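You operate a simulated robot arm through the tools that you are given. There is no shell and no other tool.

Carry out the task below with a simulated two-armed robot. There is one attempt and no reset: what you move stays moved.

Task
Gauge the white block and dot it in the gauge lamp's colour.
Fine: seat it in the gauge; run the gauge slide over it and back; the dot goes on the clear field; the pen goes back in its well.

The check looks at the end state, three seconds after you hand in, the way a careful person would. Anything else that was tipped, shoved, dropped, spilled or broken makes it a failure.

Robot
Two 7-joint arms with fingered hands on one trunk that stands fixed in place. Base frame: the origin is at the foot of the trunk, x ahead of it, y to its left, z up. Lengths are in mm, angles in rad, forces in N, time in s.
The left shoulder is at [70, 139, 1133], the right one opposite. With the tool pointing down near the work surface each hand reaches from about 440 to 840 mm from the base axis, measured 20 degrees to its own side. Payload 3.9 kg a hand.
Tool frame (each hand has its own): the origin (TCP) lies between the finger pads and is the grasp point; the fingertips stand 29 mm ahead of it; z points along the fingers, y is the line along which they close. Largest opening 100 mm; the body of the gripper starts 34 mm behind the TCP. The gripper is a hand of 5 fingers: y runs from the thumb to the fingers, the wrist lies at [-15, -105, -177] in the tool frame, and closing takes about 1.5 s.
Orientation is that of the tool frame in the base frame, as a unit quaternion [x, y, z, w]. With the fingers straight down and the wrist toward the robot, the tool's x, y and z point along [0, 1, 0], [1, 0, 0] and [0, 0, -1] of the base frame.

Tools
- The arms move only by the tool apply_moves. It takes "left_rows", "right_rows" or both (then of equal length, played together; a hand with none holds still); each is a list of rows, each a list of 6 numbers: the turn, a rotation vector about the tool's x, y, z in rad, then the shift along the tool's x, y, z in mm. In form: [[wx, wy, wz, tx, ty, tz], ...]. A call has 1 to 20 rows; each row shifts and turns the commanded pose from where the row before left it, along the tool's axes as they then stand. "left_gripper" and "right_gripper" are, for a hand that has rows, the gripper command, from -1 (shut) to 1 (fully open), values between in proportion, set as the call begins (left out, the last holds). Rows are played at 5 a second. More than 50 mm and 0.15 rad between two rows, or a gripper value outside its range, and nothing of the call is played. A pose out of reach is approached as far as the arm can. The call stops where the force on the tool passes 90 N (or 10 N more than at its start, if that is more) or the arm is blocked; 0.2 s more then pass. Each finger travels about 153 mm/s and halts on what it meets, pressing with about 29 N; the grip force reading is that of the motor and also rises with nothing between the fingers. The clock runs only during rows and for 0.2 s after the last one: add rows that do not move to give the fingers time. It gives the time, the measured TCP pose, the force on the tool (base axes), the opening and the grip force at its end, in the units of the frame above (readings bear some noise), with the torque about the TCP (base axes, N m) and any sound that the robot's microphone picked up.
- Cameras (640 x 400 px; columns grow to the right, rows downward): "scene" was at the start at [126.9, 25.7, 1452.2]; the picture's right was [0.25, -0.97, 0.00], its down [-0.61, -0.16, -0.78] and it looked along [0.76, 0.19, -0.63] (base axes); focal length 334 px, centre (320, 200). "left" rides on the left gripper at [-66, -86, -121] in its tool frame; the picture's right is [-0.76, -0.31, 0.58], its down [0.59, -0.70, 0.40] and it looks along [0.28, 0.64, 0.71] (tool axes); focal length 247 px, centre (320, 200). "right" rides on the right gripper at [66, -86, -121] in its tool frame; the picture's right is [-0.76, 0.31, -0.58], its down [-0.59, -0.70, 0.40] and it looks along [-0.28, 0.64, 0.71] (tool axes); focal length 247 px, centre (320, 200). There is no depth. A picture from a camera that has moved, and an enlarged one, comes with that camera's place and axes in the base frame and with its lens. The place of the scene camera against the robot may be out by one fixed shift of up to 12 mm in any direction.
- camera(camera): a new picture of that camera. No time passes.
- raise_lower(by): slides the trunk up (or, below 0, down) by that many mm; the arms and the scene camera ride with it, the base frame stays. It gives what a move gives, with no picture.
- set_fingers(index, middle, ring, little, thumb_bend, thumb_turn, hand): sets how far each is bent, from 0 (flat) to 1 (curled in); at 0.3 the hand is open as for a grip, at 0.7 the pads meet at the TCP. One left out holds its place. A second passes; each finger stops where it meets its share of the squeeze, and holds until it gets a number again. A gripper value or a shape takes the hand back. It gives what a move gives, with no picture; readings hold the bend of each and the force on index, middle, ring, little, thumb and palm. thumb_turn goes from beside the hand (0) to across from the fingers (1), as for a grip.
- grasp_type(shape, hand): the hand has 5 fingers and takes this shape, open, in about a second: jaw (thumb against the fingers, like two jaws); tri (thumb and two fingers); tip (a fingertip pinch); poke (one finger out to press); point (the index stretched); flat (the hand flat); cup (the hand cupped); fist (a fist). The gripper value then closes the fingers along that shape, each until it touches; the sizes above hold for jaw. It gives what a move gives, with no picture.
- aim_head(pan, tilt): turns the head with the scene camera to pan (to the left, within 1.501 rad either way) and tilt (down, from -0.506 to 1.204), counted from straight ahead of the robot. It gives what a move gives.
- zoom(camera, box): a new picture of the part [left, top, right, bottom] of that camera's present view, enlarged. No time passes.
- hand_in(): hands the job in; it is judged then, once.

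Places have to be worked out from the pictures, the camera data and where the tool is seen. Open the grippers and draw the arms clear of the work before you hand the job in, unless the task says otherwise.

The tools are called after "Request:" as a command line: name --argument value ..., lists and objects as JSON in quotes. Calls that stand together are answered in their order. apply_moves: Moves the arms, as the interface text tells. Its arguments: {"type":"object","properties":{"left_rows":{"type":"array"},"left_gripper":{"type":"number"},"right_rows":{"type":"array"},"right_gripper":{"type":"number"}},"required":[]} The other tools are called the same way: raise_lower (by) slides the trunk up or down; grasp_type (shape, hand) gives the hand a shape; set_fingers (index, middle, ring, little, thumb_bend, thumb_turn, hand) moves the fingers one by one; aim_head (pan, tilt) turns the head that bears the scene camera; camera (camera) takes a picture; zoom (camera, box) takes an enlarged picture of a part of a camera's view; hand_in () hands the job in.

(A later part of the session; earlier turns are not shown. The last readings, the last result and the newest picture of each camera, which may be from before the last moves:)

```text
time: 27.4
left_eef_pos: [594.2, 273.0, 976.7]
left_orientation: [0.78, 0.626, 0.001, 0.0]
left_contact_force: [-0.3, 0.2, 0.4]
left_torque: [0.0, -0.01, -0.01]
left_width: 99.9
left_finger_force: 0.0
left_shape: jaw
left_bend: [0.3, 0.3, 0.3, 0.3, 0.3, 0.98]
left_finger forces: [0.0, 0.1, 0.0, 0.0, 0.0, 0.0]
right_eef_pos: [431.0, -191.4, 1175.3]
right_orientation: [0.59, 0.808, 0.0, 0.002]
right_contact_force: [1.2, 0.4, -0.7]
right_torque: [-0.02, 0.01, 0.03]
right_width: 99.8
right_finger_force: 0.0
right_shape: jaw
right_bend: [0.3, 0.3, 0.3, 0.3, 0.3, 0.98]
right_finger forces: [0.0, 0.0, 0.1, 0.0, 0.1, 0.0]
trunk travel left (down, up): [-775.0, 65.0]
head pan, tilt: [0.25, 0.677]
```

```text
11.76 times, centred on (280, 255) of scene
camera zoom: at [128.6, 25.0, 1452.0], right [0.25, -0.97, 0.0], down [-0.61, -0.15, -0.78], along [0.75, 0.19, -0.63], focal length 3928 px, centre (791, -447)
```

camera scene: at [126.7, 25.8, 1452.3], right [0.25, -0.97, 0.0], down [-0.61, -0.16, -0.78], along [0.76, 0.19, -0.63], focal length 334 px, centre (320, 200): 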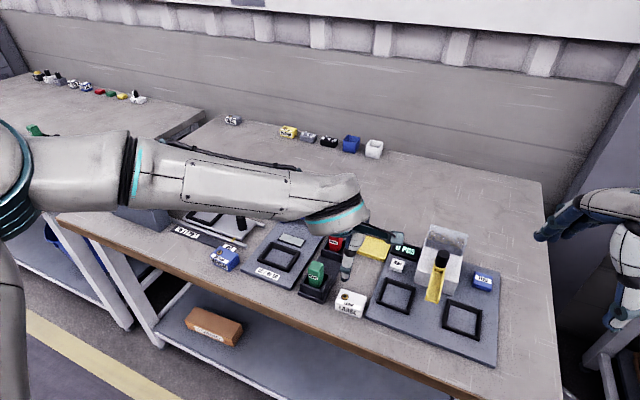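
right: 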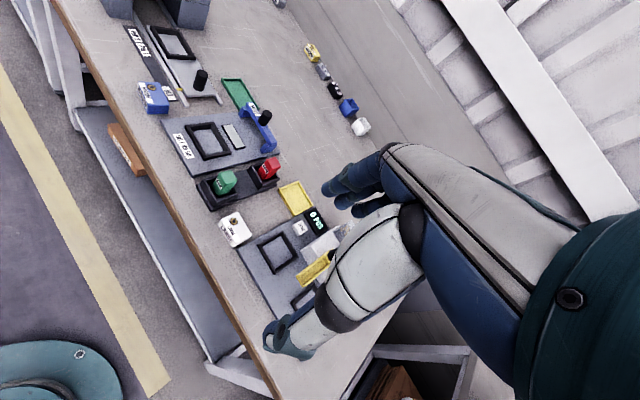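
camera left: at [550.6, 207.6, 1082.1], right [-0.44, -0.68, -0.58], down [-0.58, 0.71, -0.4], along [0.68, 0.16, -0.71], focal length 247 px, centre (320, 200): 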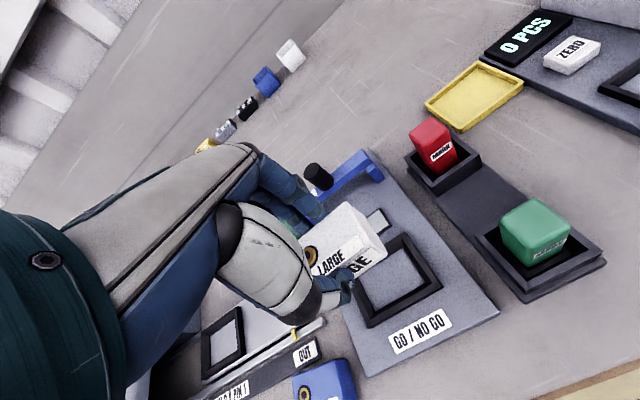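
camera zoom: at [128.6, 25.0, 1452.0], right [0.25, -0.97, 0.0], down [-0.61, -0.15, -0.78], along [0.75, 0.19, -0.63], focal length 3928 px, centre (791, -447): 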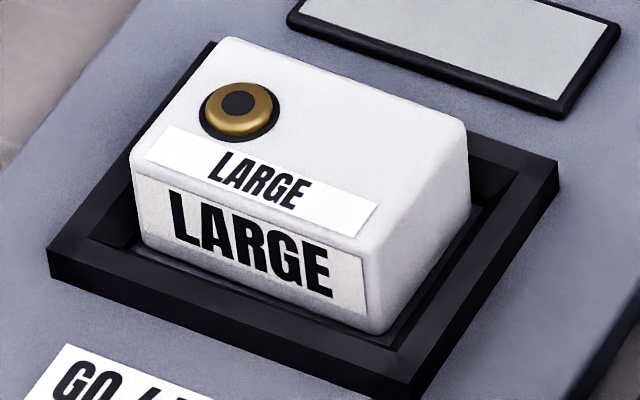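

Position errors of a millimetre or two remain and heights are uncertain, so I will press the block down with one finger, which both seats it and probes its height. I set the left hand to the poke shape here, in free air, and look at where the finger is.

Request:
grasp_type --hand "left" --shape "poke"

Request:
camera --camera "left"

Request:
zoom --camera "scene" --box '[220, 170, 320, 280]'

Request:
zoom --camera "right" --box '[80, 0, 240, 100]'

```text
time: 28.3
left_eef_pos: [592.2, 273.7, 976.4]
left_orientation: [0.78, 0.626, 0.001, 0.0]
left_contact_force: [-0.4, -0.9, 0.7]
left_torque: [0.04, 0.0, -0.02]
left_width: 0.0
left_finger_force: 0.1
left_shape: poke
left_bend: [0.7, 0.7, 0.99, 0.99, 1.0, 1.0]
left_finger forces: [0.0, 0.0, 0.1, 0.0, 0.0, 0.0]
right_eef_pos: [428.7, -190.6, 1175.3]
right_orientation: [0.589, 0.808, 0.0, 0.002]
right_contact_force: [0.1, 0.3, 0.1]
right_torque: [0.0, 0.02, 0.01]
right_width: 99.6
right_finger_force: 0.1
right_shape: jaw
right_bend: [0.3, 0.3, 0.3, 0.3, 0.3, 0.98]
right_finger forces: [0.0, 0.0, 0.1, 0.1, 0.1, 0.1]
trunk travel left (down, up): [-775.0, 65.0]
head pan, tilt: [0.25, 0.677]
```

```text
taken
camera left: at [495.2, 228.4, 1096.5], right [-0.46, -0.67, -0.58], down [-0.56, 0.73, -0.4], along [0.69, 0.14, -0.71], focal length 247 px, centre (320, 200)
```

left: 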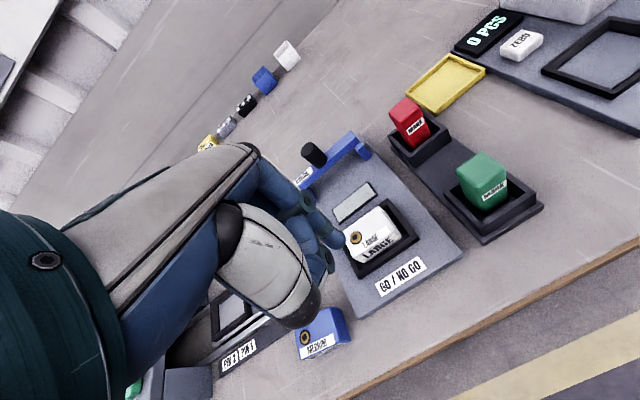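

```text
3.64 times, centred on (270, 225) of scene
camera zoom: at [126.9, 25.7, 1452.2], right [0.25, -0.97, 0.0], down [-0.61, -0.16, -0.78], along [0.76, 0.19, -0.63], focal length 1214 px, centre (502, 109)
```

zoom: 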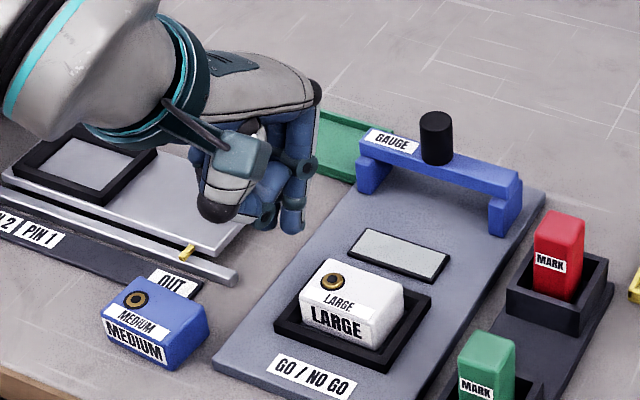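

```text
4.00 times, centred on (160, 50) of right
camera zoom: at [327.5, -153.7, 1296.3], right [0.52, -0.63, 0.58], down [-0.49, -0.78, -0.4], along [0.7, -0.07, -0.71], focal length 988 px, centre (960, 800)
```

zoom: 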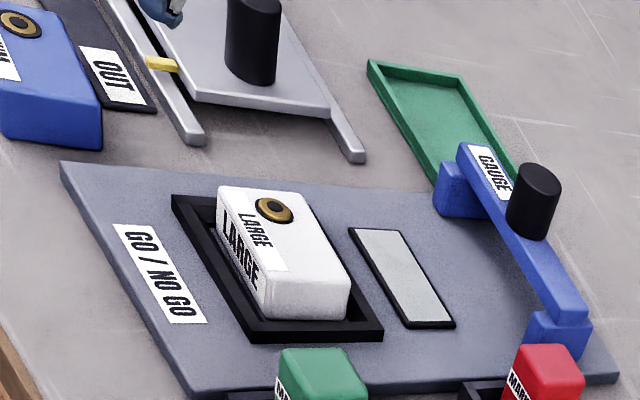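

In the poke shape index and middle stick out with tips about 29 mm ahead of the TCP. I move over the block's middle (slightly to the back), down to about 15 mm above its top.

Request:
apply_moves --left_rows '[[0, 0, 0, -6.2, 33, 0], [0, 0, 0, -6.2, 33.1, 0], [0, 0, 0, 0, 0, 40], [0, 0, 0, 0, 0, 40], [0, 0, 0, 0, 0, 10], [0, 0, 0, 0, 0, 0]]'

Request:
zoom --camera "right" --box '[105, 25, 195, 95]'

Request:
zoom --camera "left" --box '[270, 170, 430, 300]'

```text
time: 29.7
left_eef_pos: [655.6, 245.3, 885.1]
left_orientation: [0.78, 0.626, 0.001, 0.0]
left_contact_force: [-0.2, 0.3, -0.2]
left_torque: [-0.02, -0.02, 0.02]
left_width: 0.0
left_finger_force: 0.0
left_shape: poke
left_bend: [0.7, 0.7, 0.99, 0.99, 1.0, 1.0]
left_finger forces: [0.0, 0.1, 0.0, 0.1, 0.0, 0.1]
right_eef_pos: [429.7, -190.2, 1174.9]
right_orientation: [0.589, 0.808, 0.0, 0.003]
right_contact_force: [0.6, -0.3, 0.1]
right_torque: [0.02, 0.0, 0.0]
right_width: 100.0
right_finger_force: 0.2
right_shape: jaw
right_bend: [0.3, 0.3, 0.3, 0.3, 0.3, 0.98]
right_finger forces: [0.0, 0.0, 0.0, 0.1, 0.1, 0.0]
trunk travel left (down, up): [-775.0, 65.0]
head pan, tilt: [0.25, 0.677]
```

```text
5.71 times, centred on (150, 60) of right
camera zoom: at [327.5, -153.6, 1296.3], right [0.52, -0.63, 0.58], down [-0.49, -0.78, -0.4], along [0.7, -0.07, -0.71], focal length 1411 px, centre (1291, 1000)
```

zoom: 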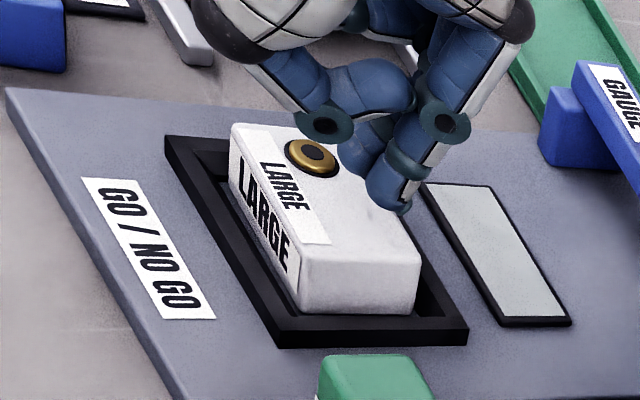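

```text
3.08 times, centred on (350, 235) of left
camera zoom: at [557.1, 200.1, 1004.7], right [-0.46, -0.67, -0.58], down [-0.56, 0.73, -0.4], along [0.69, 0.14, -0.71], focal length 760 px, centre (228, 92)
```

zoom: 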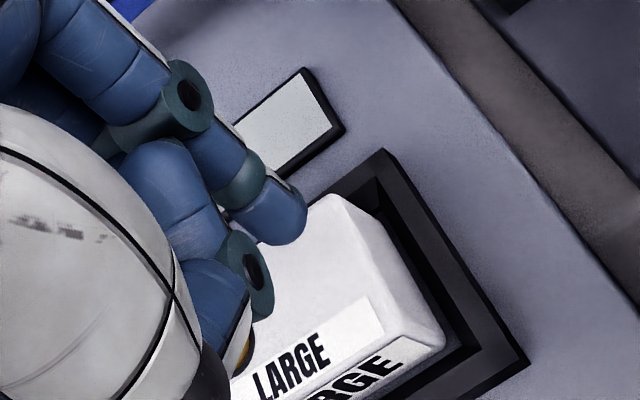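

The fingertips stand just above the middle-back of the block's top. I go down in small steps until contact shows.

Request:
apply_moves --left_rows '[[0, 0, 0, 0, 0, 5], [0, 0, 0, 0, 0, 4], [0, 0, 0, 0, 0, 0]]'

Request:
apply_moves --left_rows '[[0, 0, 0, 0, 0, 3], [0, 0, 0, 0, 0, 0]]'

Request:
apply_moves --left_rows '[[0, 0, 0, 0, 0, 2], [0, 0, 0, 0, 0, 0]]'

```text
time: 30.5
left_eef_pos: [654.9, 245.3, 876.1]
left_orientation: [0.781, 0.625, 0.001, -0.001]
left_contact_force: [0.0, 0.8, -0.1]
left_torque: [0.01, 0.0, 0.0]
left_width: 0.0
left_finger_force: 0.2
left_shape: poke
left_bend: [0.7, 0.7, 0.99, 0.99, 1.0, 1.0]
left_finger forces: [0.0, 0.0, 0.1, 0.0, 0.0, 0.0]
right_eef_pos: [428.6, -189.9, 1176.0]
right_orientation: [0.59, 0.808, 0.001, 0.002]
right_contact_force: [0.2, -0.6, -0.1]
right_torque: [0.0, 0.0, 0.01]
right_width: 100.0
right_finger_force: 0.1
right_shape: jaw
right_bend: [0.3, 0.3, 0.3, 0.3, 0.3, 0.98]
right_finger forces: [0.0, 0.0, 0.0, 0.1, 0.1, 0.0]
trunk travel left (down, up): [-775.0, 65.0]
head pan, tilt: [0.25, 0.677]
```

```text
time: 31.1
left_eef_pos: [654.7, 243.7, 873.3]
left_orientation: [0.78, 0.626, 0.001, 0.0]
left_contact_force: [-0.9, 1.1, 0.3]
left_torque: [0.04, -0.02, -0.06]
left_width: 0.0
left_finger_force: 0.0
left_shape: poke
left_bend: [0.7, 0.7, 0.99, 0.99, 1.0, 1.0]
left_finger forces: [0.0, 0.0, 0.0, 0.0, 0.0, 0.1]
right_eef_pos: [430.5, -190.7, 1175.5]
right_orientation: [0.589, 0.808, 0.0, 0.002]
right_contact_force: [0.2, -0.2, 0.5]
right_torque: [0.02, -0.01, 0.01]
right_width: 99.6
right_finger_force: 0.0
right_shape: jaw
right_bend: [0.3, 0.3, 0.3, 0.3, 0.3, 0.98]
right_finger forces: [0.0, 0.0, 0.0, 0.0, 0.0, 0.1]
trunk travel left (down, up): [-775.0, 65.0]
head pan, tilt: [0.25, 0.677]
```

```text
time: 31.7
left_eef_pos: [655.2, 244.7, 872.6]
left_orientation: [0.78, 0.626, 0.001, 0.0]
left_contact_force: [0.1, 0.9, 0.2]
left_torque: [0.01, -0.03, 0.0]
left_width: 0.0
left_finger_force: 0.1
left_shape: poke
left_bend: [0.7, 0.7, 0.99, 0.99, 1.0, 1.0]
left_finger forces: [0.1, 2.0, 0.0, 0.0, 0.0, 0.0]
right_eef_pos: [429.3, -190.0, 1175.2]
right_orientation: [0.59, 0.807, 0.001, 0.003]
right_contact_force: [0.3, 0.7, 0.1]
right_torque: [0.0, 0.02, 0.0]
right_width: 99.9
right_finger_force: 0.1
right_shape: jaw
right_bend: [0.3, 0.3, 0.3, 0.3, 0.3, 0.98]
right_finger forces: [0.0, 0.0, 0.0, 0.0, 0.1, 0.1]
trunk travel left (down, up): [-775.0, 65.0]
head pan, tilt: [0.25, 0.677]
```

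The middle finger just touched (2 N) at TCP z about 871.5, on the left part of the block. I press on gently by 2 mm steps.

Request:
apply_moves --left_rows '[[0, 0, 0, 0, 0, 2], [0, 0, 0, 0, 0, 0]]'

Request:
apply_moves --left_rows '[[0, 0, 0, 0, 0, 2], [0, 0, 0, 0, 0, 0]]'

Request:
zoom --camera "right" --box '[105, 25, 195, 95]'

Request:
zoom --camera "scene" --box '[262, 235, 302, 275]'

```text
time: 32.3
left_eef_pos: [655.2, 243.7, 872.2]
left_orientation: [0.78, 0.626, 0.003, 0.002]
left_contact_force: [1.7, 0.9, 10.9]
left_torque: [0.15, -0.1, 0.01]
left_width: 0.0
left_finger_force: 0.0
left_shape: poke
left_bend: [0.7, 0.7, 0.99, 0.99, 1.0, 1.0]
left_finger forces: [0.1, 10.3, 0.0, 0.0, 0.1, 0.0]
right_eef_pos: [429.4, -192.2, 1175.3]
right_orientation: [0.589, 0.808, 0.001, 0.003]
right_contact_force: [-0.4, 0.6, -0.2]
right_torque: [0.01, -0.02, -0.03]
right_width: 100.0
right_finger_force: 0.0
right_shape: jaw
right_bend: [0.3, 0.3, 0.3, 0.3, 0.3, 0.98]
right_finger forces: [0.1, 0.0, 0.0, 0.1, 0.0, 0.0]
trunk travel left (down, up): [-775.0, 65.0]
head pan, tilt: [0.25, 0.677]
```

```text
time: 32.9
left_eef_pos: [655.1, 245.1, 872.7]
left_orientation: [0.78, 0.626, 0.004, 0.002]
left_contact_force: [3.8, 3.6, 23.7]
left_torque: [0.38, -0.2, -0.07]
left_width: 0.2
left_finger_force: 0.1
left_shape: poke
left_bend: [0.7, 0.7, 0.99, 0.99, 1.0, 1.0]
left_finger forces: [0.0, 23.4, 0.0, 0.1, 0.0, 0.1]
right_eef_pos: [426.8, -191.3, 1176.4]
right_orientation: [0.589, 0.808, 0.001, 0.004]
right_contact_force: [-0.1, -0.1, 0.8]
right_torque: [-0.01, -0.01, -0.01]
right_width: 99.7
right_finger_force: 0.0
right_shape: jaw
right_bend: [0.3, 0.3, 0.3, 0.3, 0.3, 0.98]
right_finger forces: [0.1, 0.0, 0.1, 0.0, 0.0, 0.2]
trunk travel left (down, up): [-775.0, 65.0]
head pan, tilt: [0.25, 0.677]
```

```text
5.71 times, centred on (150, 60) of right
camera zoom: at [324.6, -154.7, 1297.2], right [0.52, -0.63, 0.58], down [-0.49, -0.78, -0.4], along [0.7, -0.07, -0.71], focal length 1411 px, centre (1291, 1000)
```

zoom: 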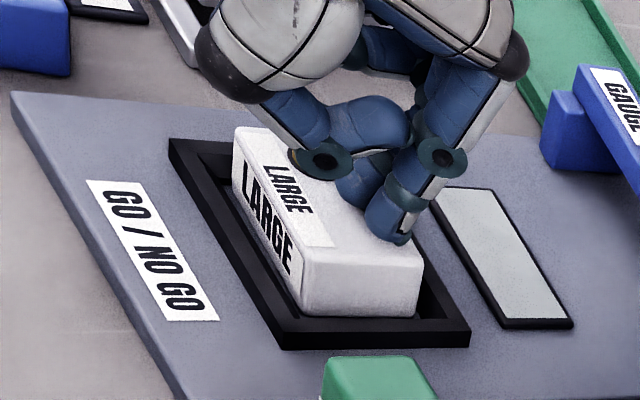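

```text
10.00 times, centred on (282, 255) of scene
camera zoom: at [123.6, 24.6, 1452.8], right [0.25, -0.97, 0.0], down [-0.6, -0.15, -0.78], along [0.76, 0.19, -0.62], focal length 3339 px, centre (700, -350)
```

zoom: 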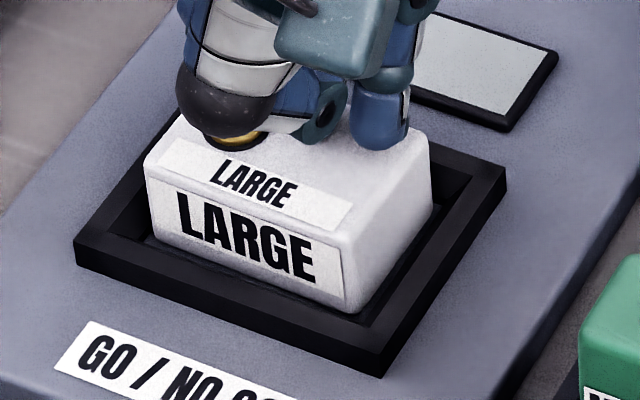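

23 N on the middle finger did not move the block, so it is stable; now I must know if it is fully down. I lift and probe the plate's front area with the same finger for its height relative to the block's top.

Request:
apply_moves --left_rows '[[0, 0, 0, 0, 0, -10], [0, 0, 0, 0, 0, -25], [0, 0, 0, 0, -35, 0], [0, 0, 0, 0, -32, 0], [0, 0, 0, 0, 0, 0]]'

Request:
zoom --camera "right" --box '[105, 25, 195, 95]'

Request:
zoom --camera "scene" --box '[240, 215, 310, 285]'

```text
time: 34.1
left_eef_pos: [589.5, 259.7, 901.4]
left_orientation: [0.78, 0.626, 0.001, -0.002]
left_contact_force: [-0.7, 0.0, 0.0]
left_torque: [0.01, 0.03, -0.02]
left_width: 0.2
left_finger_force: 0.0
left_shape: poke
left_bend: [0.7, 0.7, 0.99, 0.99, 1.0, 1.0]
left_finger forces: [0.1, 0.0, 0.1, 0.1, 0.1, 0.0]
right_eef_pos: [430.4, -191.0, 1174.9]
right_orientation: [0.59, 0.808, 0.001, 0.001]
right_contact_force: [0.3, 0.1, 0.4]
right_torque: [0.02, 0.01, -0.04]
right_width: 99.9
right_finger_force: 0.0
right_shape: jaw
right_bend: [0.3, 0.3, 0.3, 0.3, 0.3, 0.98]
right_finger forces: [0.0, 0.1, 0.0, 0.1, 0.0, 0.0]
trunk travel left (down, up): [-775.0, 65.0]
head pan, tilt: [0.25, 0.677]
```

```text
5.71 times, centred on (150, 60) of right
camera zoom: at [328.0, -154.3, 1296.1], right [0.52, -0.63, 0.58], down [-0.49, -0.78, -0.4], along [0.7, -0.07, -0.71], focal length 1411 px, centre (1291, 1000)
```

zoom: 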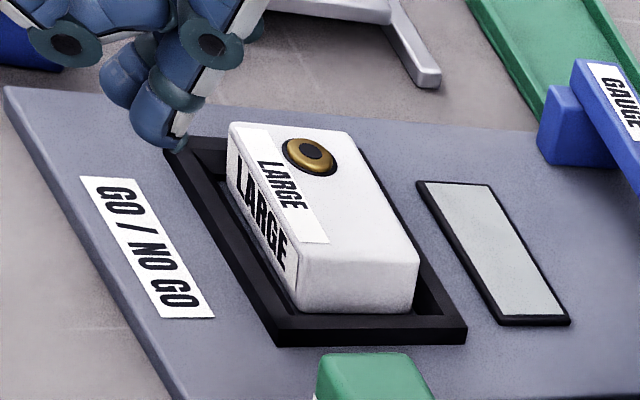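

```text
5.71 times, centred on (275, 250) of scene
camera zoom: at [127.4, 25.1, 1452.2], right [0.25, -0.97, 0.0], down [-0.61, -0.15, -0.78], along [0.76, 0.19, -0.63], focal length 1908 px, centre (577, -86)
```

zoom: 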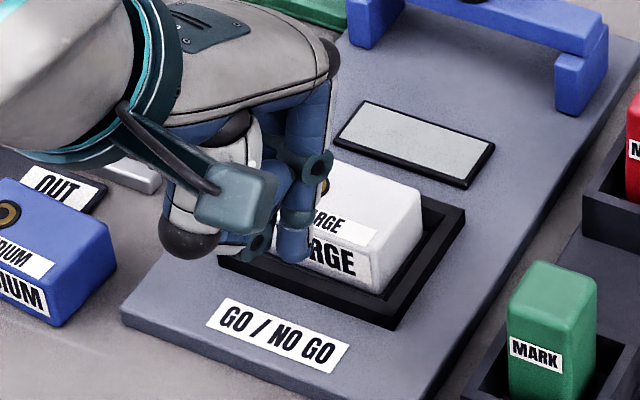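

The finger is over the plate in front of the nest, and the thumb is clear of the blue block. I lower 44 mm first, then step down to contact.

Request:
apply_moves --left_rows '[[0, 0, 0, 0, 0, 22], [0, 0, 0, 0, 0, 22], [0, 0, 0, 0, 0, 0]]'

Request:
zoom --camera "scene" --box '[220, 205, 320, 295]'

Request:
zoom --camera "right" --box '[85, 15, 195, 95]'

```text
time: 34.9
left_eef_pos: [590.8, 260.2, 857.6]
left_orientation: [0.78, 0.626, 0.001, 0.001]
left_contact_force: [0.0, 1.3, 0.1]
left_torque: [0.01, 0.0, 0.01]
left_width: 0.1
left_finger_force: 0.1
left_shape: poke
left_bend: [0.7, 0.7, 0.99, 0.99, 1.0, 1.0]
left_finger forces: [0.0, 0.1, 0.0, 0.1, 0.1, 0.0]
right_eef_pos: [428.2, -190.8, 1175.5]
right_orientation: [0.589, 0.808, 0.001, 0.003]
right_contact_force: [0.5, 0.2, 0.7]
right_torque: [-0.01, 0.01, 0.01]
right_width: 99.8
right_finger_force: 0.0
right_shape: jaw
right_bend: [0.3, 0.3, 0.3, 0.3, 0.3, 0.98]
right_finger forces: [0.0, 0.0, 0.1, 0.0, 0.0, 0.1]
trunk travel left (down, up): [-775.0, 65.0]
head pan, tilt: [0.25, 0.677]
```

```text
4.44 times, centred on (270, 250) of scene
camera zoom: at [126.4, 25.7, 1452.3], right [0.25, -0.97, 0.0], down [-0.61, -0.16, -0.78], along [0.76, 0.19, -0.63], focal length 1484 px, centre (542, -22)
```

zoom: 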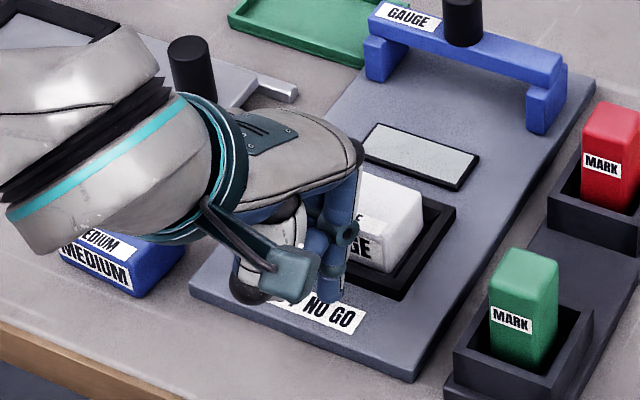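

```text
5.00 times, centred on (140, 55) of right
camera zoom: at [327.1, -153.7, 1296.4], right [0.52, -0.63, 0.58], down [-0.49, -0.78, -0.4], along [0.7, -0.07, -0.71], focal length 1235 px, centre (1220, 925)
```

zoom: 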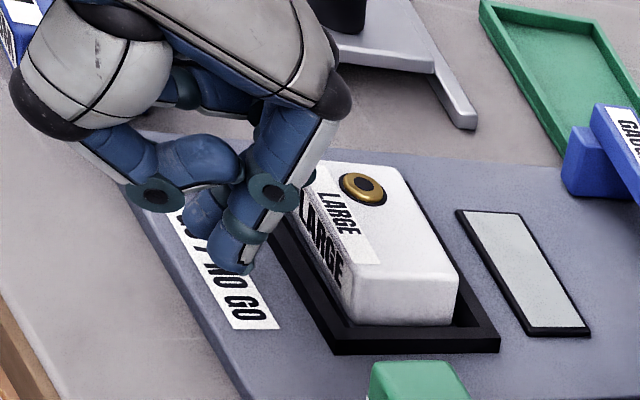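

Fingertips are over the label in front of the frame with nothing else near. I step down to find the plate's contact height.

Request:
apply_moves --left_rows '[[0, 0, 0, 0, 0, 5], [0, 0, 0, 0, 0, 3], [0, 0, 0, 0, 0, 0]]'

Request:
apply_moves --left_rows '[[0, 0, 0, 0, 0, 2], [0, 0, 0, 0, 0, 0]]'

Request:
apply_moves --left_rows '[[0, 0, 0, 0, 0, 2], [0, 0, 0, 0, 0, 0]]'

```text
time: 35.7
left_eef_pos: [590.5, 260.7, 849.7]
left_orientation: [0.781, 0.625, 0.001, -0.001]
left_contact_force: [1.3, 0.1, 0.0]
left_torque: [0.01, -0.01, 0.0]
left_width: 0.0
left_finger_force: 0.0
left_shape: poke
left_bend: [0.7, 0.7, 0.99, 0.99, 1.0, 1.0]
left_finger forces: [0.0, 0.0, 0.0, 0.0, 0.0, 0.1]
right_eef_pos: [429.0, -190.5, 1175.9]
right_orientation: [0.59, 0.808, 0.0, 0.003]
right_contact_force: [0.5, -0.4, -0.4]
right_torque: [0.0, -0.01, 0.0]
right_width: 99.8
right_finger_force: 0.0
right_shape: jaw
right_bend: [0.3, 0.3, 0.3, 0.3, 0.3, 0.98]
right_finger forces: [0.0, 0.1, 0.0, 0.0, 0.0, 0.0]
trunk travel left (down, up): [-775.0, 65.0]
head pan, tilt: [0.25, 0.677]
```

```text
time: 36.3
left_eef_pos: [591.2, 260.0, 848.3]
left_orientation: [0.78, 0.626, 0.001, 0.001]
left_contact_force: [0.2, 0.5, 0.1]
left_torque: [0.01, -0.03, 0.01]
left_width: 0.1
left_finger_force: 0.0
left_shape: poke
left_bend: [0.7, 0.7, 0.99, 0.99, 1.0, 1.0]
left_finger forces: [0.1, 0.0, 0.0, 0.0, 0.0, 0.0]
right_eef_pos: [429.1, -191.0, 1174.8]
right_orientation: [0.589, 0.808, 0.0, 0.003]
right_contact_force: [-0.2, -0.4, 0.4]
right_torque: [0.0, 0.02, 0.02]
right_width: 99.9
right_finger_force: 0.1
right_shape: jaw
right_bend: [0.3, 0.3, 0.3, 0.3, 0.3, 0.98]
right_finger forces: [0.0, 0.0, 0.0, 0.0, 0.0, 0.1]
trunk travel left (down, up): [-775.0, 65.0]
head pan, tilt: [0.25, 0.677]
```

```text
time: 36.9
left_eef_pos: [590.8, 260.2, 848.4]
left_orientation: [0.78, 0.625, 0.001, 0.001]
left_contact_force: [-0.2, 1.0, -0.5]
left_torque: [-0.02, -0.01, -0.02]
left_width: 0.0
left_finger_force: 0.1
left_shape: poke
left_bend: [0.7, 0.7, 0.99, 0.99, 1.0, 1.0]
left_finger forces: [0.0, 0.1, 0.0, 0.1, 0.0, 0.0]
right_eef_pos: [430.7, -191.4, 1175.5]
right_orientation: [0.589, 0.808, 0.001, 0.003]
right_contact_force: [0.0, 0.4, -0.2]
right_torque: [0.0, 0.0, -0.02]
right_width: 99.6
right_finger_force: 0.2
right_shape: jaw
right_bend: [0.3, 0.3, 0.3, 0.3, 0.3, 0.98]
right_finger forces: [0.0, 0.0, 0.1, 0.1, 0.0, 0.0]
trunk travel left (down, up): [-775.0, 65.0]
head pan, tilt: [0.25, 0.677]
```

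No contact yet at about 846 commanded. I keep stepping.

Request:
apply_moves --left_rows '[[0, 0, 0, 0, 0, 1.5], [0, 0, 0, 0, 0, 0]]'

Request:
apply_moves --left_rows '[[0, 0, 0, 0, 0, 1.5], [0, 0, 0, 0, 0, 0]]'

```text
time: 37.5
left_eef_pos: [590.0, 260.6, 845.4]
left_orientation: [0.781, 0.625, 0.0, 0.0]
left_contact_force: [0.4, 0.1, -0.3]
left_torque: [0.03, -0.01, 0.02]
left_width: 0.0
left_finger_force: 0.0
left_shape: poke
left_bend: [0.7, 0.7, 0.99, 0.99, 1.0, 1.0]
left_finger forces: [0.0, 0.0, 0.0, 0.0, 0.0, 0.1]
right_eef_pos: [430.5, -191.0, 1175.1]
right_orientation: [0.589, 0.808, 0.0, 0.002]
right_contact_force: [0.6, 0.6, 0.2]
right_torque: [0.0, 0.03, -0.02]
right_width: 99.8
right_finger_force: 0.1
right_shape: jaw
right_bend: [0.3, 0.3, 0.3, 0.3, 0.3, 0.98]
right_finger forces: [0.1, 0.0, 0.1, 0.0, 0.0, 0.0]
trunk travel left (down, up): [-775.0, 65.0]
head pan, tilt: [0.25, 0.677]
```

```text
time: 38.1
left_eef_pos: [589.5, 260.3, 843.4]
left_orientation: [0.78, 0.626, 0.001, 0.0]
left_contact_force: [0.1, 0.3, 0.3]
left_torque: [-0.01, 0.01, 0.02]
left_width: 0.3
left_finger_force: 0.1
left_shape: poke
left_bend: [0.7, 0.7, 0.99, 0.99, 1.0, 1.0]
left_finger forces: [0.1, 0.0, 0.1, 0.0, 0.0, 0.0]
right_eef_pos: [430.6, -190.7, 1175.7]
right_orientation: [0.589, 0.808, 0.0, 0.003]
right_contact_force: [0.3, 0.1, 0.2]
right_torque: [0.02, -0.01, 0.02]
right_width: 99.9
right_finger_force: 0.1
right_shape: jaw
right_bend: [0.3, 0.3, 0.3, 0.3, 0.3, 0.98]
right_finger forces: [0.1, 0.0, 0.0, 0.0, 0.0, 0.0]
trunk travel left (down, up): [-775.0, 65.0]
head pan, tilt: [0.25, 0.677]
```

Still no contact at 843. I step down by 1 mm at a time.

Request:
apply_moves --left_rows '[[0, 0, 0, 0, 0, 1], [0, 0, 0, 0, 0, 0]]'

Request:
apply_moves --left_rows '[[0, 0, 0, 0, 0, 1], [0, 0, 0, 0, 0, 0]]'

Request:
apply_moves --left_rows '[[0, 0, 0, 0, 0, 1], [0, 0, 0, 0, 0, 0]]'

```text
time: 38.7
left_eef_pos: [590.5, 258.5, 842.0]
left_orientation: [0.78, 0.626, 0.001, 0.0]
left_contact_force: [-0.2, 0.2, -0.1]
left_torque: [0.01, 0.01, -0.02]
left_width: 0.0
left_finger_force: 0.1
left_shape: poke
left_bend: [0.7, 0.7, 0.99, 0.99, 1.0, 1.0]
left_finger forces: [0.1, 0.2, 0.0, 0.1, 0.0, 0.1]
right_eef_pos: [429.2, -190.7, 1174.9]
right_orientation: [0.589, 0.808, 0.0, 0.002]
right_contact_force: [-0.7, 0.1, -0.8]
right_torque: [-0.04, -0.02, -0.01]
right_width: 99.5
right_finger_force: 0.1
right_shape: jaw
right_bend: [0.3, 0.3, 0.3, 0.3, 0.3, 0.98]
right_finger forces: [0.0, 0.1, 0.1, 0.0, 0.1, 0.1]
trunk travel left (down, up): [-775.0, 65.0]
head pan, tilt: [0.25, 0.677]
```

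```text
time: 39.3
left_eef_pos: [590.4, 260.1, 842.3]
left_orientation: [0.78, 0.626, 0.002, 0.001]
left_contact_force: [0.2, -1.0, 4.5]
left_torque: [0.04, -0.01, -0.01]
left_width: 0.2
left_finger_force: 0.1
left_shape: poke
left_bend: [0.7, 0.7, 0.99, 0.99, 1.0, 1.0]
left_finger forces: [0.0, 4.3, 0.0, 0.0, 0.1, 0.0]
right_eef_pos: [430.3, -190.8, 1176.2]
right_orientation: [0.589, 0.808, 0.0, 0.002]
right_contact_force: [0.0, 0.1, -0.2]
right_torque: [0.0, 0.0, 0.01]
right_width: 100.0
right_finger_force: 0.0
right_shape: jaw
right_bend: [0.3, 0.3, 0.3, 0.3, 0.3, 0.98]
right_finger forces: [0.0, 0.0, 0.0, 0.0, 0.0, 0.0]
trunk travel left (down, up): [-775.0, 65.0]
head pan, tilt: [0.25, 0.677]
```

```text
time: 39.9
left_eef_pos: [590.1, 259.1, 841.7]
left_orientation: [0.78, 0.625, 0.003, 0.0]
left_contact_force: [3.5, 2.4, 13.5]
left_torque: [0.22, -0.12, -0.07]
left_width: 0.2
left_finger_force: 0.0
left_shape: poke
left_bend: [0.7, 0.7, 0.99, 0.99, 1.0, 1.0]
left_finger forces: [0.0, 13.0, 0.1, 0.0, 0.1, 0.0]
right_eef_pos: [428.2, -190.4, 1176.1]
right_orientation: [0.589, 0.808, 0.001, 0.003]
right_contact_force: [0.1, 0.3, -0.2]
right_torque: [-0.05, 0.02, -0.03]
right_width: 99.7
right_finger_force: 0.0
right_shape: jaw
right_bend: [0.3, 0.3, 0.3, 0.3, 0.3, 0.98]
right_finger forces: [0.1, 0.0, 0.0, 0.0, 0.0, 0.0]
trunk travel left (down, up): [-775.0, 65.0]
head pan, tilt: [0.25, 0.677]
```

The plate's contact is at about 841.5, so the block's top is 29.6 mm above the plate. To compare with the block's own height I probe the bare table just in front of the plate with the same finger.

Request:
apply_moves --left_rows '[[0, 0, 0, 0, 0, -10], [0, 0, 0, 0, 0, -10], [0, 0, 0, 0, -40, 0], [0, 0, 0, 0, 0, 0]]'

Request:
camera --camera "scene"

Request:
zoom --camera "right" --box '[60, 0, 200, 100]'

```text
time: 40.9
left_eef_pos: [553.2, 268.6, 858.7]
left_orientation: [0.78, 0.626, 0.001, -0.001]
left_contact_force: [0.6, -0.2, 0.1]
left_torque: [0.02, 0.01, -0.01]
left_width: 0.0
left_finger_force: 0.0
left_shape: poke
left_bend: [0.7, 0.7, 0.99, 0.99, 1.0, 1.0]
left_finger forces: [0.0, 0.0, 0.1, 0.1, 0.0, 0.0]
right_eef_pos: [431.5, -191.1, 1174.2]
right_orientation: [0.589, 0.808, 0.0, 0.002]
right_contact_force: [-0.2, 0.3, -0.8]
right_torque: [0.03, -0.03, -0.02]
right_width: 99.8
right_finger_force: 0.1
right_shape: jaw
right_bend: [0.3, 0.3, 0.3, 0.3, 0.3, 0.98]
right_finger forces: [0.1, 0.0, 0.1, 0.0, 0.0, 0.1]
trunk travel left (down, up): [-775.0, 65.0]
head pan, tilt: [0.25, 0.677]
```

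```text
taken
camera scene: at [128.2, 25.0, 1452.1], right [0.25, -0.97, 0.0], down [-0.61, -0.15, -0.78], along [0.75, 0.19, -0.63], focal length 334 px, centre (320, 200)
```

scene: 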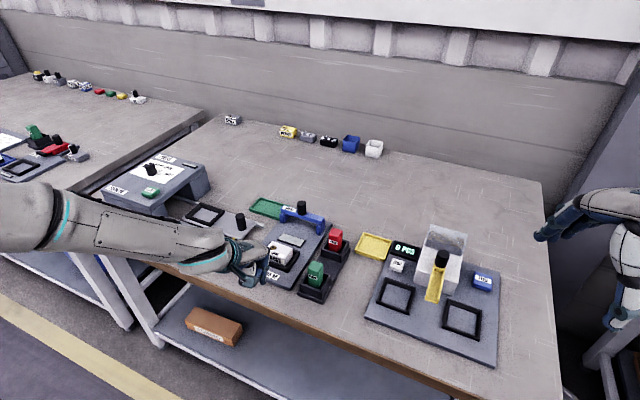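

```text
4.00 times, centred on (130, 50) of right
camera zoom: at [328.7, -154.3, 1295.8], right [0.52, -0.63, 0.58], down [-0.49, -0.78, -0.4], along [0.7, -0.07, -0.71], focal length 988 px, centre (1080, 800)
```

zoom: 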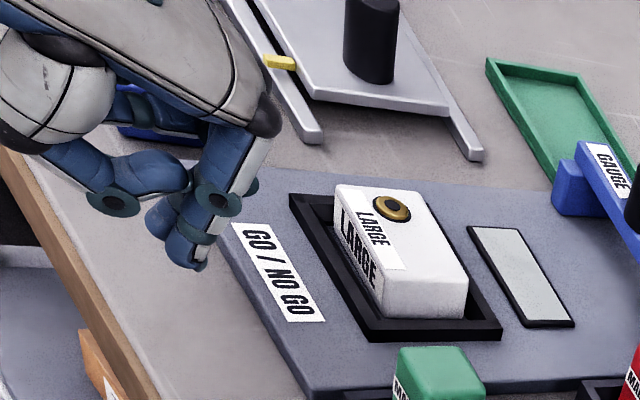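

The finger hangs over free table in front of the plate, clear of the blue block. I lower to about 836 and then step to contact.

Request:
apply_moves --left_rows '[[0, 0, 0, 0, 0, 12], [0, 0, 0, 0, 0, 12], [0, 0, 0, 0, 0, 0]]'

Request:
apply_moves --left_rows '[[0, 0, 0, 0, 0, 2], [0, 0, 0, 0, 0, 0]]'

Request:
apply_moves --left_rows '[[0, 0, 0, 0, 0, 2], [0, 0, 0, 0, 0, 0]]'

Request:
apply_moves --left_rows '[[0, 0, 0, 0, 0, 1], [0, 0, 0, 0, 0, 0]]'

```text
time: 41.7
left_eef_pos: [552.6, 268.6, 837.9]
left_orientation: [0.78, 0.625, 0.0, 0.0]
left_contact_force: [-0.5, -0.3, 0.0]
left_torque: [0.0, -0.02, 0.03]
left_width: 0.1
left_finger_force: 0.1
left_shape: poke
left_bend: [0.7, 0.7, 0.99, 0.99, 1.0, 1.0]
left_finger forces: [0.1, 0.0, 0.1, 0.0, 0.1, 0.0]
right_eef_pos: [429.7, -191.4, 1175.6]
right_orientation: [0.589, 0.808, 0.001, 0.002]
right_contact_force: [0.1, 0.4, 0.6]
right_torque: [-0.01, -0.05, -0.03]
right_width: 99.9
right_finger_force: 0.0
right_shape: jaw
right_bend: [0.3, 0.3, 0.3, 0.3, 0.3, 0.98]
right_finger forces: [0.0, 0.0, 0.1, 0.0, 0.0, 0.0]
trunk travel left (down, up): [-775.0, 65.0]
head pan, tilt: [0.25, 0.677]
```

```text
time: 42.3
left_eef_pos: [550.7, 268.0, 833.5]
left_orientation: [0.78, 0.626, 0.001, -0.001]
left_contact_force: [0.4, -0.3, 0.2]
left_torque: [-0.03, 0.02, 0.0]
left_width: 0.1
left_finger_force: 0.1
left_shape: poke
left_bend: [0.7, 0.7, 0.99, 0.99, 1.0, 1.0]
left_finger forces: [0.0, 0.0, 0.0, 0.0, 0.0, 0.0]
right_eef_pos: [429.2, -191.7, 1176.1]
right_orientation: [0.589, 0.808, 0.001, 0.002]
right_contact_force: [-0.2, -0.4, -0.2]
right_torque: [-0.01, 0.02, 0.0]
right_width: 99.7
right_finger_force: 0.0
right_shape: jaw
right_bend: [0.3, 0.3, 0.3, 0.3, 0.3, 0.98]
right_finger forces: [0.0, 0.1, 0.1, 0.1, 0.0, 0.1]
trunk travel left (down, up): [-775.0, 65.0]
head pan, tilt: [0.25, 0.677]
```

```text
time: 42.9
left_eef_pos: [552.6, 268.8, 831.5]
left_orientation: [0.78, 0.626, 0.002, 0.0]
left_contact_force: [0.0, 0.0, 0.2]
left_torque: [0.02, -0.01, 0.01]
left_width: 0.0
left_finger_force: 0.1
left_shape: poke
left_bend: [0.7, 0.7, 0.99, 0.99, 1.0, 1.0]
left_finger forces: [0.0, 0.1, 0.0, 0.1, 0.0, 0.0]
right_eef_pos: [430.5, -190.4, 1176.1]
right_orientation: [0.589, 0.808, 0.001, 0.002]
right_contact_force: [-0.4, 0.4, -0.2]
right_torque: [0.03, 0.01, 0.03]
right_width: 99.8
right_finger_force: 0.1
right_shape: jaw
right_bend: [0.3, 0.3, 0.3, 0.3, 0.3, 0.98]
right_finger forces: [0.1, 0.1, 0.0, 0.1, 0.1, 0.0]
trunk travel left (down, up): [-775.0, 65.0]
head pan, tilt: [0.25, 0.677]
```

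```text
time: 43.5
left_eef_pos: [551.1, 268.7, 831.7]
left_orientation: [0.78, 0.626, 0.001, 0.0]
left_contact_force: [-0.3, 0.9, 0.3]
left_torque: [0.02, 0.01, 0.0]
left_width: 0.0
left_finger_force: 0.0
left_shape: poke
left_bend: [0.7, 0.7, 0.99, 0.99, 1.0, 1.0]
left_finger forces: [0.1, 0.1, 0.0, 0.0, 0.0, 0.0]
right_eef_pos: [429.3, -190.5, 1174.3]
right_orientation: [0.589, 0.808, 0.0, 0.003]
right_contact_force: [-0.5, -0.4, 0.3]
right_torque: [0.02, -0.05, -0.01]
right_width: 99.7
right_finger_force: 0.0
right_shape: jaw
right_bend: [0.3, 0.3, 0.3, 0.3, 0.3, 0.98]
right_finger forces: [0.0, 0.0, 0.1, 0.0, 0.0, 0.1]
trunk travel left (down, up): [-775.0, 65.0]
head pan, tilt: [0.25, 0.677]
```

Commanded height is now 831 with no contact yet, so I keep stepping by 1 mm.

Request:
apply_moves --left_rows '[[0, 0, 0, 0, 0, 1], [0, 0, 0, 0, 0, 0]]'

Request:
apply_moves --left_rows '[[0, 0, 0, 0, 0, 1], [0, 0, 0, 0, 0, 0]]'

Request:
apply_moves --left_rows '[[0, 0, 0, 0, 0, 1], [0, 0, 0, 0, 0, 0]]'

```text
time: 44.1
left_eef_pos: [550.9, 269.5, 830.0]
left_orientation: [0.78, 0.626, 0.002, 0.0]
left_contact_force: [0.2, -1.1, 0.5]
left_torque: [-0.02, 0.03, -0.03]
left_width: 0.0
left_finger_force: 0.1
left_shape: poke
left_bend: [0.7, 0.7, 0.99, 0.99, 1.0, 1.0]
left_finger forces: [0.0, 0.3, 0.0, 0.0, 0.0, 0.0]
right_eef_pos: [429.1, -190.4, 1176.3]
right_orientation: [0.589, 0.808, 0.0, 0.002]
right_contact_force: [-0.7, -1.1, 0.5]
right_torque: [0.01, 0.02, -0.01]
right_width: 99.9
right_finger_force: 0.0
right_shape: jaw
right_bend: [0.3, 0.3, 0.3, 0.3, 0.3, 0.98]
right_finger forces: [0.0, 0.0, 0.1, 0.0, 0.0, 0.1]
trunk travel left (down, up): [-775.0, 65.0]
head pan, tilt: [0.25, 0.677]
```

```text
time: 44.7
left_eef_pos: [551.6, 268.8, 830.0]
left_orientation: [0.78, 0.626, 0.001, 0.001]
left_contact_force: [1.1, 1.0, 4.6]
left_torque: [0.08, 0.0, -0.01]
left_width: 0.0
left_finger_force: 0.1
left_shape: poke
left_bend: [0.7, 0.7, 0.99, 0.99, 1.0, 1.0]
left_finger forces: [0.0, 4.4, 0.1, 0.0, 0.0, 0.0]
right_eef_pos: [429.5, -191.7, 1175.8]
right_orientation: [0.59, 0.808, 0.0, 0.003]
right_contact_force: [-0.6, 0.6, -1.0]
right_torque: [0.0, 0.0, 0.03]
right_width: 99.7
right_finger_force: 0.0
right_shape: jaw
right_bend: [0.3, 0.3, 0.3, 0.3, 0.3, 0.98]
right_finger forces: [0.1, 0.0, 0.1, 0.1, 0.1, 0.1]
trunk travel left (down, up): [-775.0, 65.0]
head pan, tilt: [0.25, 0.677]
```

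```text
time: 45.3
left_eef_pos: [552.3, 268.6, 829.3]
left_orientation: [0.78, 0.626, 0.002, 0.001]
left_contact_force: [3.4, 1.6, 10.8]
left_torque: [0.24, -0.14, 0.0]
left_width: 0.0
left_finger_force: 0.0
left_shape: poke
left_bend: [0.7, 0.7, 0.99, 0.99, 1.0, 1.0]
left_finger forces: [0.0, 10.9, 0.0, 0.1, 0.0, 0.0]
right_eef_pos: [428.9, -190.8, 1176.3]
right_orientation: [0.589, 0.808, 0.001, 0.003]
right_contact_force: [0.2, -0.1, -0.7]
right_torque: [-0.03, -0.04, -0.02]
right_width: 99.7
right_finger_force: 0.0
right_shape: jaw
right_bend: [0.3, 0.3, 0.3, 0.3, 0.3, 0.98]
right_finger forces: [0.0, 0.0, 0.1, 0.0, 0.1, 0.0]
trunk travel left (down, up): [-775.0, 65.0]
head pan, tilt: [0.25, 0.677]
```

The table's contact is at about 829.8, so the plate stands 11.7 mm above the table, and the held block had indeed reached that floor. To detect any tilt I now probe the block's top near its front right, then near its back right.

Request:
apply_moves --left_rows '[[0, 0, 0, 0, 0, -25], [0, 0, 0, 0, 0, -32], [0, 0, 0, -8.2, 42, 0], [0, 0, 0, -8.3, 42.2, 0], [0, 0, 0, 0, 0, 0]]'

Request:
zoom --camera "right" --box '[105, 25, 195, 95]'

Request:
zoom --camera "left" --box '[270, 170, 430, 300]'

```text
time: 46.5
left_eef_pos: [631.2, 234.7, 887.3]
left_orientation: [0.78, 0.626, 0.0, 0.001]
left_contact_force: [-0.1, 0.7, -0.9]
left_torque: [0.0, -0.03, 0.01]
left_width: 0.0
left_finger_force: 0.1
left_shape: poke
left_bend: [0.7, 0.7, 0.99, 0.99, 1.0, 1.0]
left_finger forces: [0.0, 0.0, 0.0, 0.1, 0.0, 0.0]
right_eef_pos: [430.1, -190.2, 1175.9]
right_orientation: [0.589, 0.808, 0.001, 0.003]
right_contact_force: [0.0, 0.1, 0.4]
right_torque: [0.0, 0.01, 0.0]
right_width: 100.1
right_finger_force: 0.0
right_shape: jaw
right_bend: [0.3, 0.3, 0.3, 0.3, 0.3, 0.98]
right_finger forces: [0.1, 0.0, 0.1, 0.0, 0.1, 0.0]
trunk travel left (down, up): [-775.0, 65.0]
head pan, tilt: [0.25, 0.677]
```

```text
5.71 times, centred on (150, 60) of right
camera zoom: at [326.4, -152.9, 1296.8], right [0.52, -0.63, 0.58], down [-0.49, -0.78, -0.4], along [0.7, -0.07, -0.71], focal length 1411 px, centre (1291, 1000)
```

zoom: 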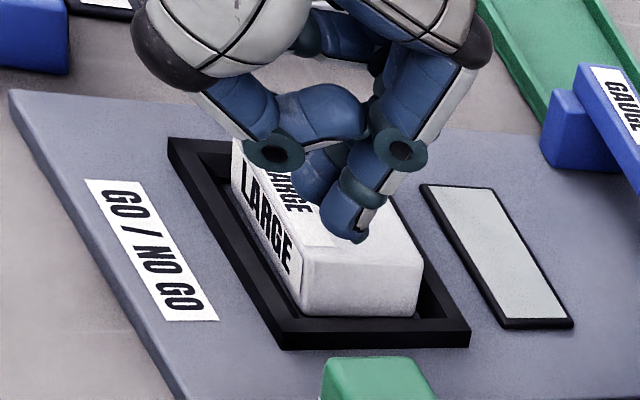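

```text
3.08 times, centred on (350, 235) of left
camera zoom: at [532.5, 189.6, 1006.9], right [-0.46, -0.67, -0.58], down [-0.56, 0.73, -0.4], along [0.69, 0.14, -0.71], focal length 760 px, centre (228, 92)
```

zoom: 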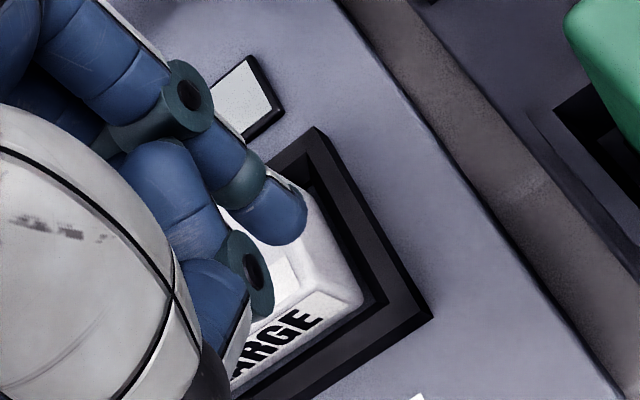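

The finger is over the block's front right part at commanded z 885. I lower to 874 and then step by 1 mm.

Request:
apply_moves --left_rows '[[0, 0, 0, 0, 0, 6], [0, 0, 0, 0, 0, 6], [0, 0, 0, 0, 0, 0]]'

Request:
apply_moves --left_rows '[[0, 0, 0, 0, 0, 1], [0, 0, 0, 0, 0, 0]]'

Request:
apply_moves --left_rows '[[0, 0, 0, 0, 0, 1], [0, 0, 0, 0, 0, 0]]'

Request:
apply_moves --left_rows '[[0, 0, 0, 0, 0, 1], [0, 0, 0, 0, 0, 0]]'

```text
time: 47.3
left_eef_pos: [629.9, 233.1, 872.0]
left_orientation: [0.78, 0.626, 0.001, 0.001]
left_contact_force: [0.0, -0.1, -0.4]
left_torque: [0.0, 0.02, -0.02]
left_width: 0.0
left_finger_force: 0.1
left_shape: poke
left_bend: [0.7, 0.7, 0.99, 0.99, 1.0, 1.0]
left_finger forces: [0.0, 0.1, 0.1, 0.1, 0.1, 0.1]
right_eef_pos: [429.3, -191.4, 1175.2]
right_orientation: [0.589, 0.808, 0.001, 0.003]
right_contact_force: [-0.7, 0.0, -0.8]
right_torque: [0.01, -0.01, 0.0]
right_width: 99.9
right_finger_force: 0.1
right_shape: jaw
right_bend: [0.3, 0.3, 0.3, 0.3, 0.3, 0.98]
right_finger forces: [0.0, 0.0, 0.1, 0.0, 0.0, 0.0]
trunk travel left (down, up): [-775.0, 65.0]
head pan, tilt: [0.25, 0.677]
```

```text
time: 47.9
left_eef_pos: [630.8, 234.4, 871.6]
left_orientation: [0.78, 0.626, 0.001, -0.001]
left_contact_force: [1.0, 0.3, 2.1]
left_torque: [0.02, 0.01, 0.01]
left_width: 0.1
left_finger_force: 0.0
left_shape: poke
left_bend: [0.7, 0.7, 0.99, 0.99, 1.0, 1.0]
left_finger forces: [0.0, 2.5, 0.1, 0.1, 0.0, 0.1]
right_eef_pos: [429.6, -191.2, 1176.0]
right_orientation: [0.589, 0.808, 0.001, 0.003]
right_contact_force: [-0.5, 0.5, 0.3]
right_torque: [-0.01, -0.04, 0.01]
right_width: 100.0
right_finger_force: 0.1
right_shape: jaw
right_bend: [0.3, 0.3, 0.3, 0.3, 0.3, 0.98]
right_finger forces: [0.0, 0.1, 0.0, 0.1, 0.0, 0.0]
trunk travel left (down, up): [-775.0, 65.0]
head pan, tilt: [0.25, 0.677]
```

```text
time: 48.5
left_eef_pos: [630.6, 232.9, 873.0]
left_orientation: [0.78, 0.626, 0.002, 0.001]
left_contact_force: [1.2, 0.0, 6.2]
left_torque: [0.04, -0.04, -0.03]
left_width: 0.1
left_finger_force: 0.0
left_shape: poke
left_bend: [0.7, 0.7, 0.99, 0.99, 1.0, 1.0]
left_finger forces: [0.0, 5.5, 0.0, 0.0, 0.0, 0.0]
right_eef_pos: [429.8, -191.7, 1175.0]
right_orientation: [0.589, 0.808, 0.0, 0.002]
right_contact_force: [-0.6, -1.0, -0.3]
right_torque: [0.01, -0.03, -0.01]
right_width: 99.8
right_finger_force: 0.1
right_shape: jaw
right_bend: [0.3, 0.3, 0.3, 0.3, 0.3, 0.98]
right_finger forces: [0.0, 0.1, 0.1, 0.0, 0.0, 0.0]
trunk travel left (down, up): [-775.0, 65.0]
head pan, tilt: [0.25, 0.677]
```

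```text
time: 49.1
left_eef_pos: [628.7, 233.5, 872.1]
left_orientation: [0.78, 0.626, 0.004, 0.001]
left_contact_force: [0.4, -1.3, 11.7]
left_torque: [0.14, -0.07, -0.02]
left_width: 0.0
left_finger_force: 0.1
left_shape: poke
left_bend: [0.7, 0.7, 0.99, 0.99, 1.0, 1.0]
left_finger forces: [0.0, 11.8, 0.0, 0.1, 0.2, 0.0]
right_eef_pos: [430.5, -191.2, 1176.4]
right_orientation: [0.589, 0.808, 0.001, 0.003]
right_contact_force: [-0.2, 0.0, 0.3]
right_torque: [0.02, 0.01, -0.02]
right_width: 99.7
right_finger_force: 0.1
right_shape: jaw
right_bend: [0.3, 0.3, 0.3, 0.3, 0.3, 0.98]
right_finger forces: [0.0, 0.1, 0.0, 0.0, 0.1, 0.1]
trunk travel left (down, up): [-775.0, 65.0]
head pan, tilt: [0.25, 0.677]
```

Contact is at about 872.4 here against 871.1 at the middle back: level within about 1 mm, and about 30 mm above the plate, which fits a 60×40×30 block lying on the floor. I check the back right once too.

Request:
apply_moves --left_rows '[[0, 0, 0, 0, 0, -6], [0, 0, 0, 0, 29, 0], [0, 0, 0, 0, 0, 3], [0, 0, 0, 0, 0, 0]]'

Request:
apply_moves --left_rows '[[0, 0, 0, 0, 0, 1], [0, 0, 0, 0, 0, 0]]'

Request:
apply_moves --left_rows '[[0, 0, 0, 0, 0, 1], [0, 0, 0, 0, 0, 0]]'

Request:
apply_moves --left_rows '[[0, 0, 0, 0, 0, 1], [0, 0, 0, 0, 0, 0]]'

```text
time: 50.1
left_eef_pos: [658.1, 229.9, 872.2]
left_orientation: [0.78, 0.626, 0.001, 0.0]
left_contact_force: [0.5, -0.3, -0.7]
left_torque: [-0.02, 0.0, 0.02]
left_width: 0.0
left_finger_force: 0.0
left_shape: poke
left_bend: [0.7, 0.7, 0.99, 0.99, 1.0, 1.0]
left_finger forces: [0.0, 0.0, 0.0, 0.0, 0.1, 0.0]
right_eef_pos: [429.8, -191.2, 1175.2]
right_orientation: [0.589, 0.808, 0.002, 0.002]
right_contact_force: [0.1, -0.9, -0.2]
right_torque: [0.01, 0.01, 0.03]
right_width: 99.7
right_finger_force: 0.0
right_shape: jaw
right_bend: [0.3, 0.3, 0.3, 0.3, 0.3, 0.98]
right_finger forces: [0.0, 0.0, 0.0, 0.0, 0.0, 0.1]
trunk travel left (down, up): [-775.0, 65.0]
head pan, tilt: [0.25, 0.677]
```

```text
time: 50.7
left_eef_pos: [657.4, 229.2, 872.8]
left_orientation: [0.779, 0.626, 0.001, 0.0]
left_contact_force: [-0.2, -0.2, 0.9]
left_torque: [0.02, 0.0, -0.02]
left_width: 0.0
left_finger_force: 0.1
left_shape: poke
left_bend: [0.7, 0.7, 0.99, 0.99, 1.0, 1.0]
left_finger forces: [0.0, 0.2, 0.0, 0.0, 0.1, 0.1]
right_eef_pos: [430.5, -191.4, 1175.6]
right_orientation: [0.589, 0.808, 0.0, 0.002]
right_contact_force: [-0.2, -1.0, -0.2]
right_torque: [0.03, -0.01, -0.02]
right_width: 99.9
right_finger_force: 0.0
right_shape: jaw
right_bend: [0.3, 0.3, 0.3, 0.3, 0.3, 0.98]
right_finger forces: [0.1, 0.1, 0.0, 0.0, 0.0, 0.0]
trunk travel left (down, up): [-775.0, 65.0]
head pan, tilt: [0.25, 0.677]
```

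```text
time: 51.3
left_eef_pos: [658.1, 229.4, 872.4]
left_orientation: [0.78, 0.626, 0.002, 0.0]
left_contact_force: [0.8, 1.0, 4.3]
left_torque: [0.07, -0.04, 0.03]
left_width: 0.0
left_finger_force: 0.0
left_shape: poke
left_bend: [0.7, 0.7, 0.99, 0.99, 1.0, 1.0]
left_finger forces: [0.0, 3.9, 0.0, 0.0, 0.0, 0.1]
right_eef_pos: [430.3, -190.5, 1175.4]
right_orientation: [0.589, 0.808, 0.0, 0.003]
right_contact_force: [0.4, -0.3, -0.1]
right_torque: [-0.03, -0.02, 0.0]
right_width: 99.7
right_finger_force: 0.0
right_shape: jaw
right_bend: [0.3, 0.3, 0.3, 0.3, 0.3, 0.98]
right_finger forces: [0.0, 0.0, 0.0, 0.1, 0.0, 0.1]
trunk travel left (down, up): [-775.0, 65.0]
head pan, tilt: [0.25, 0.677]
```

```text
time: 51.9
left_eef_pos: [658.2, 228.1, 871.5]
left_orientation: [0.78, 0.626, 0.002, 0.001]
left_contact_force: [2.1, 2.1, 9.1]
left_torque: [0.17, -0.13, -0.02]
left_width: 0.0
left_finger_force: 0.0
left_shape: poke
left_bend: [0.7, 0.7, 0.99, 0.99, 1.0, 1.0]
left_finger forces: [0.0, 9.8, 0.1, 0.0, 0.0, 0.0]
right_eef_pos: [428.8, -191.7, 1176.5]
right_orientation: [0.589, 0.808, 0.001, 0.003]
right_contact_force: [0.4, 0.7, 0.4]
right_torque: [-0.04, 0.0, 0.01]
right_width: 100.1
right_finger_force: 0.2
right_shape: jaw
right_bend: [0.3, 0.3, 0.3, 0.3, 0.3, 0.98]
right_finger forces: [0.0, 0.0, 0.0, 0.0, 0.0, 0.0]
trunk travel left (down, up): [-775.0, 65.0]
head pan, tilt: [0.25, 0.677]
```

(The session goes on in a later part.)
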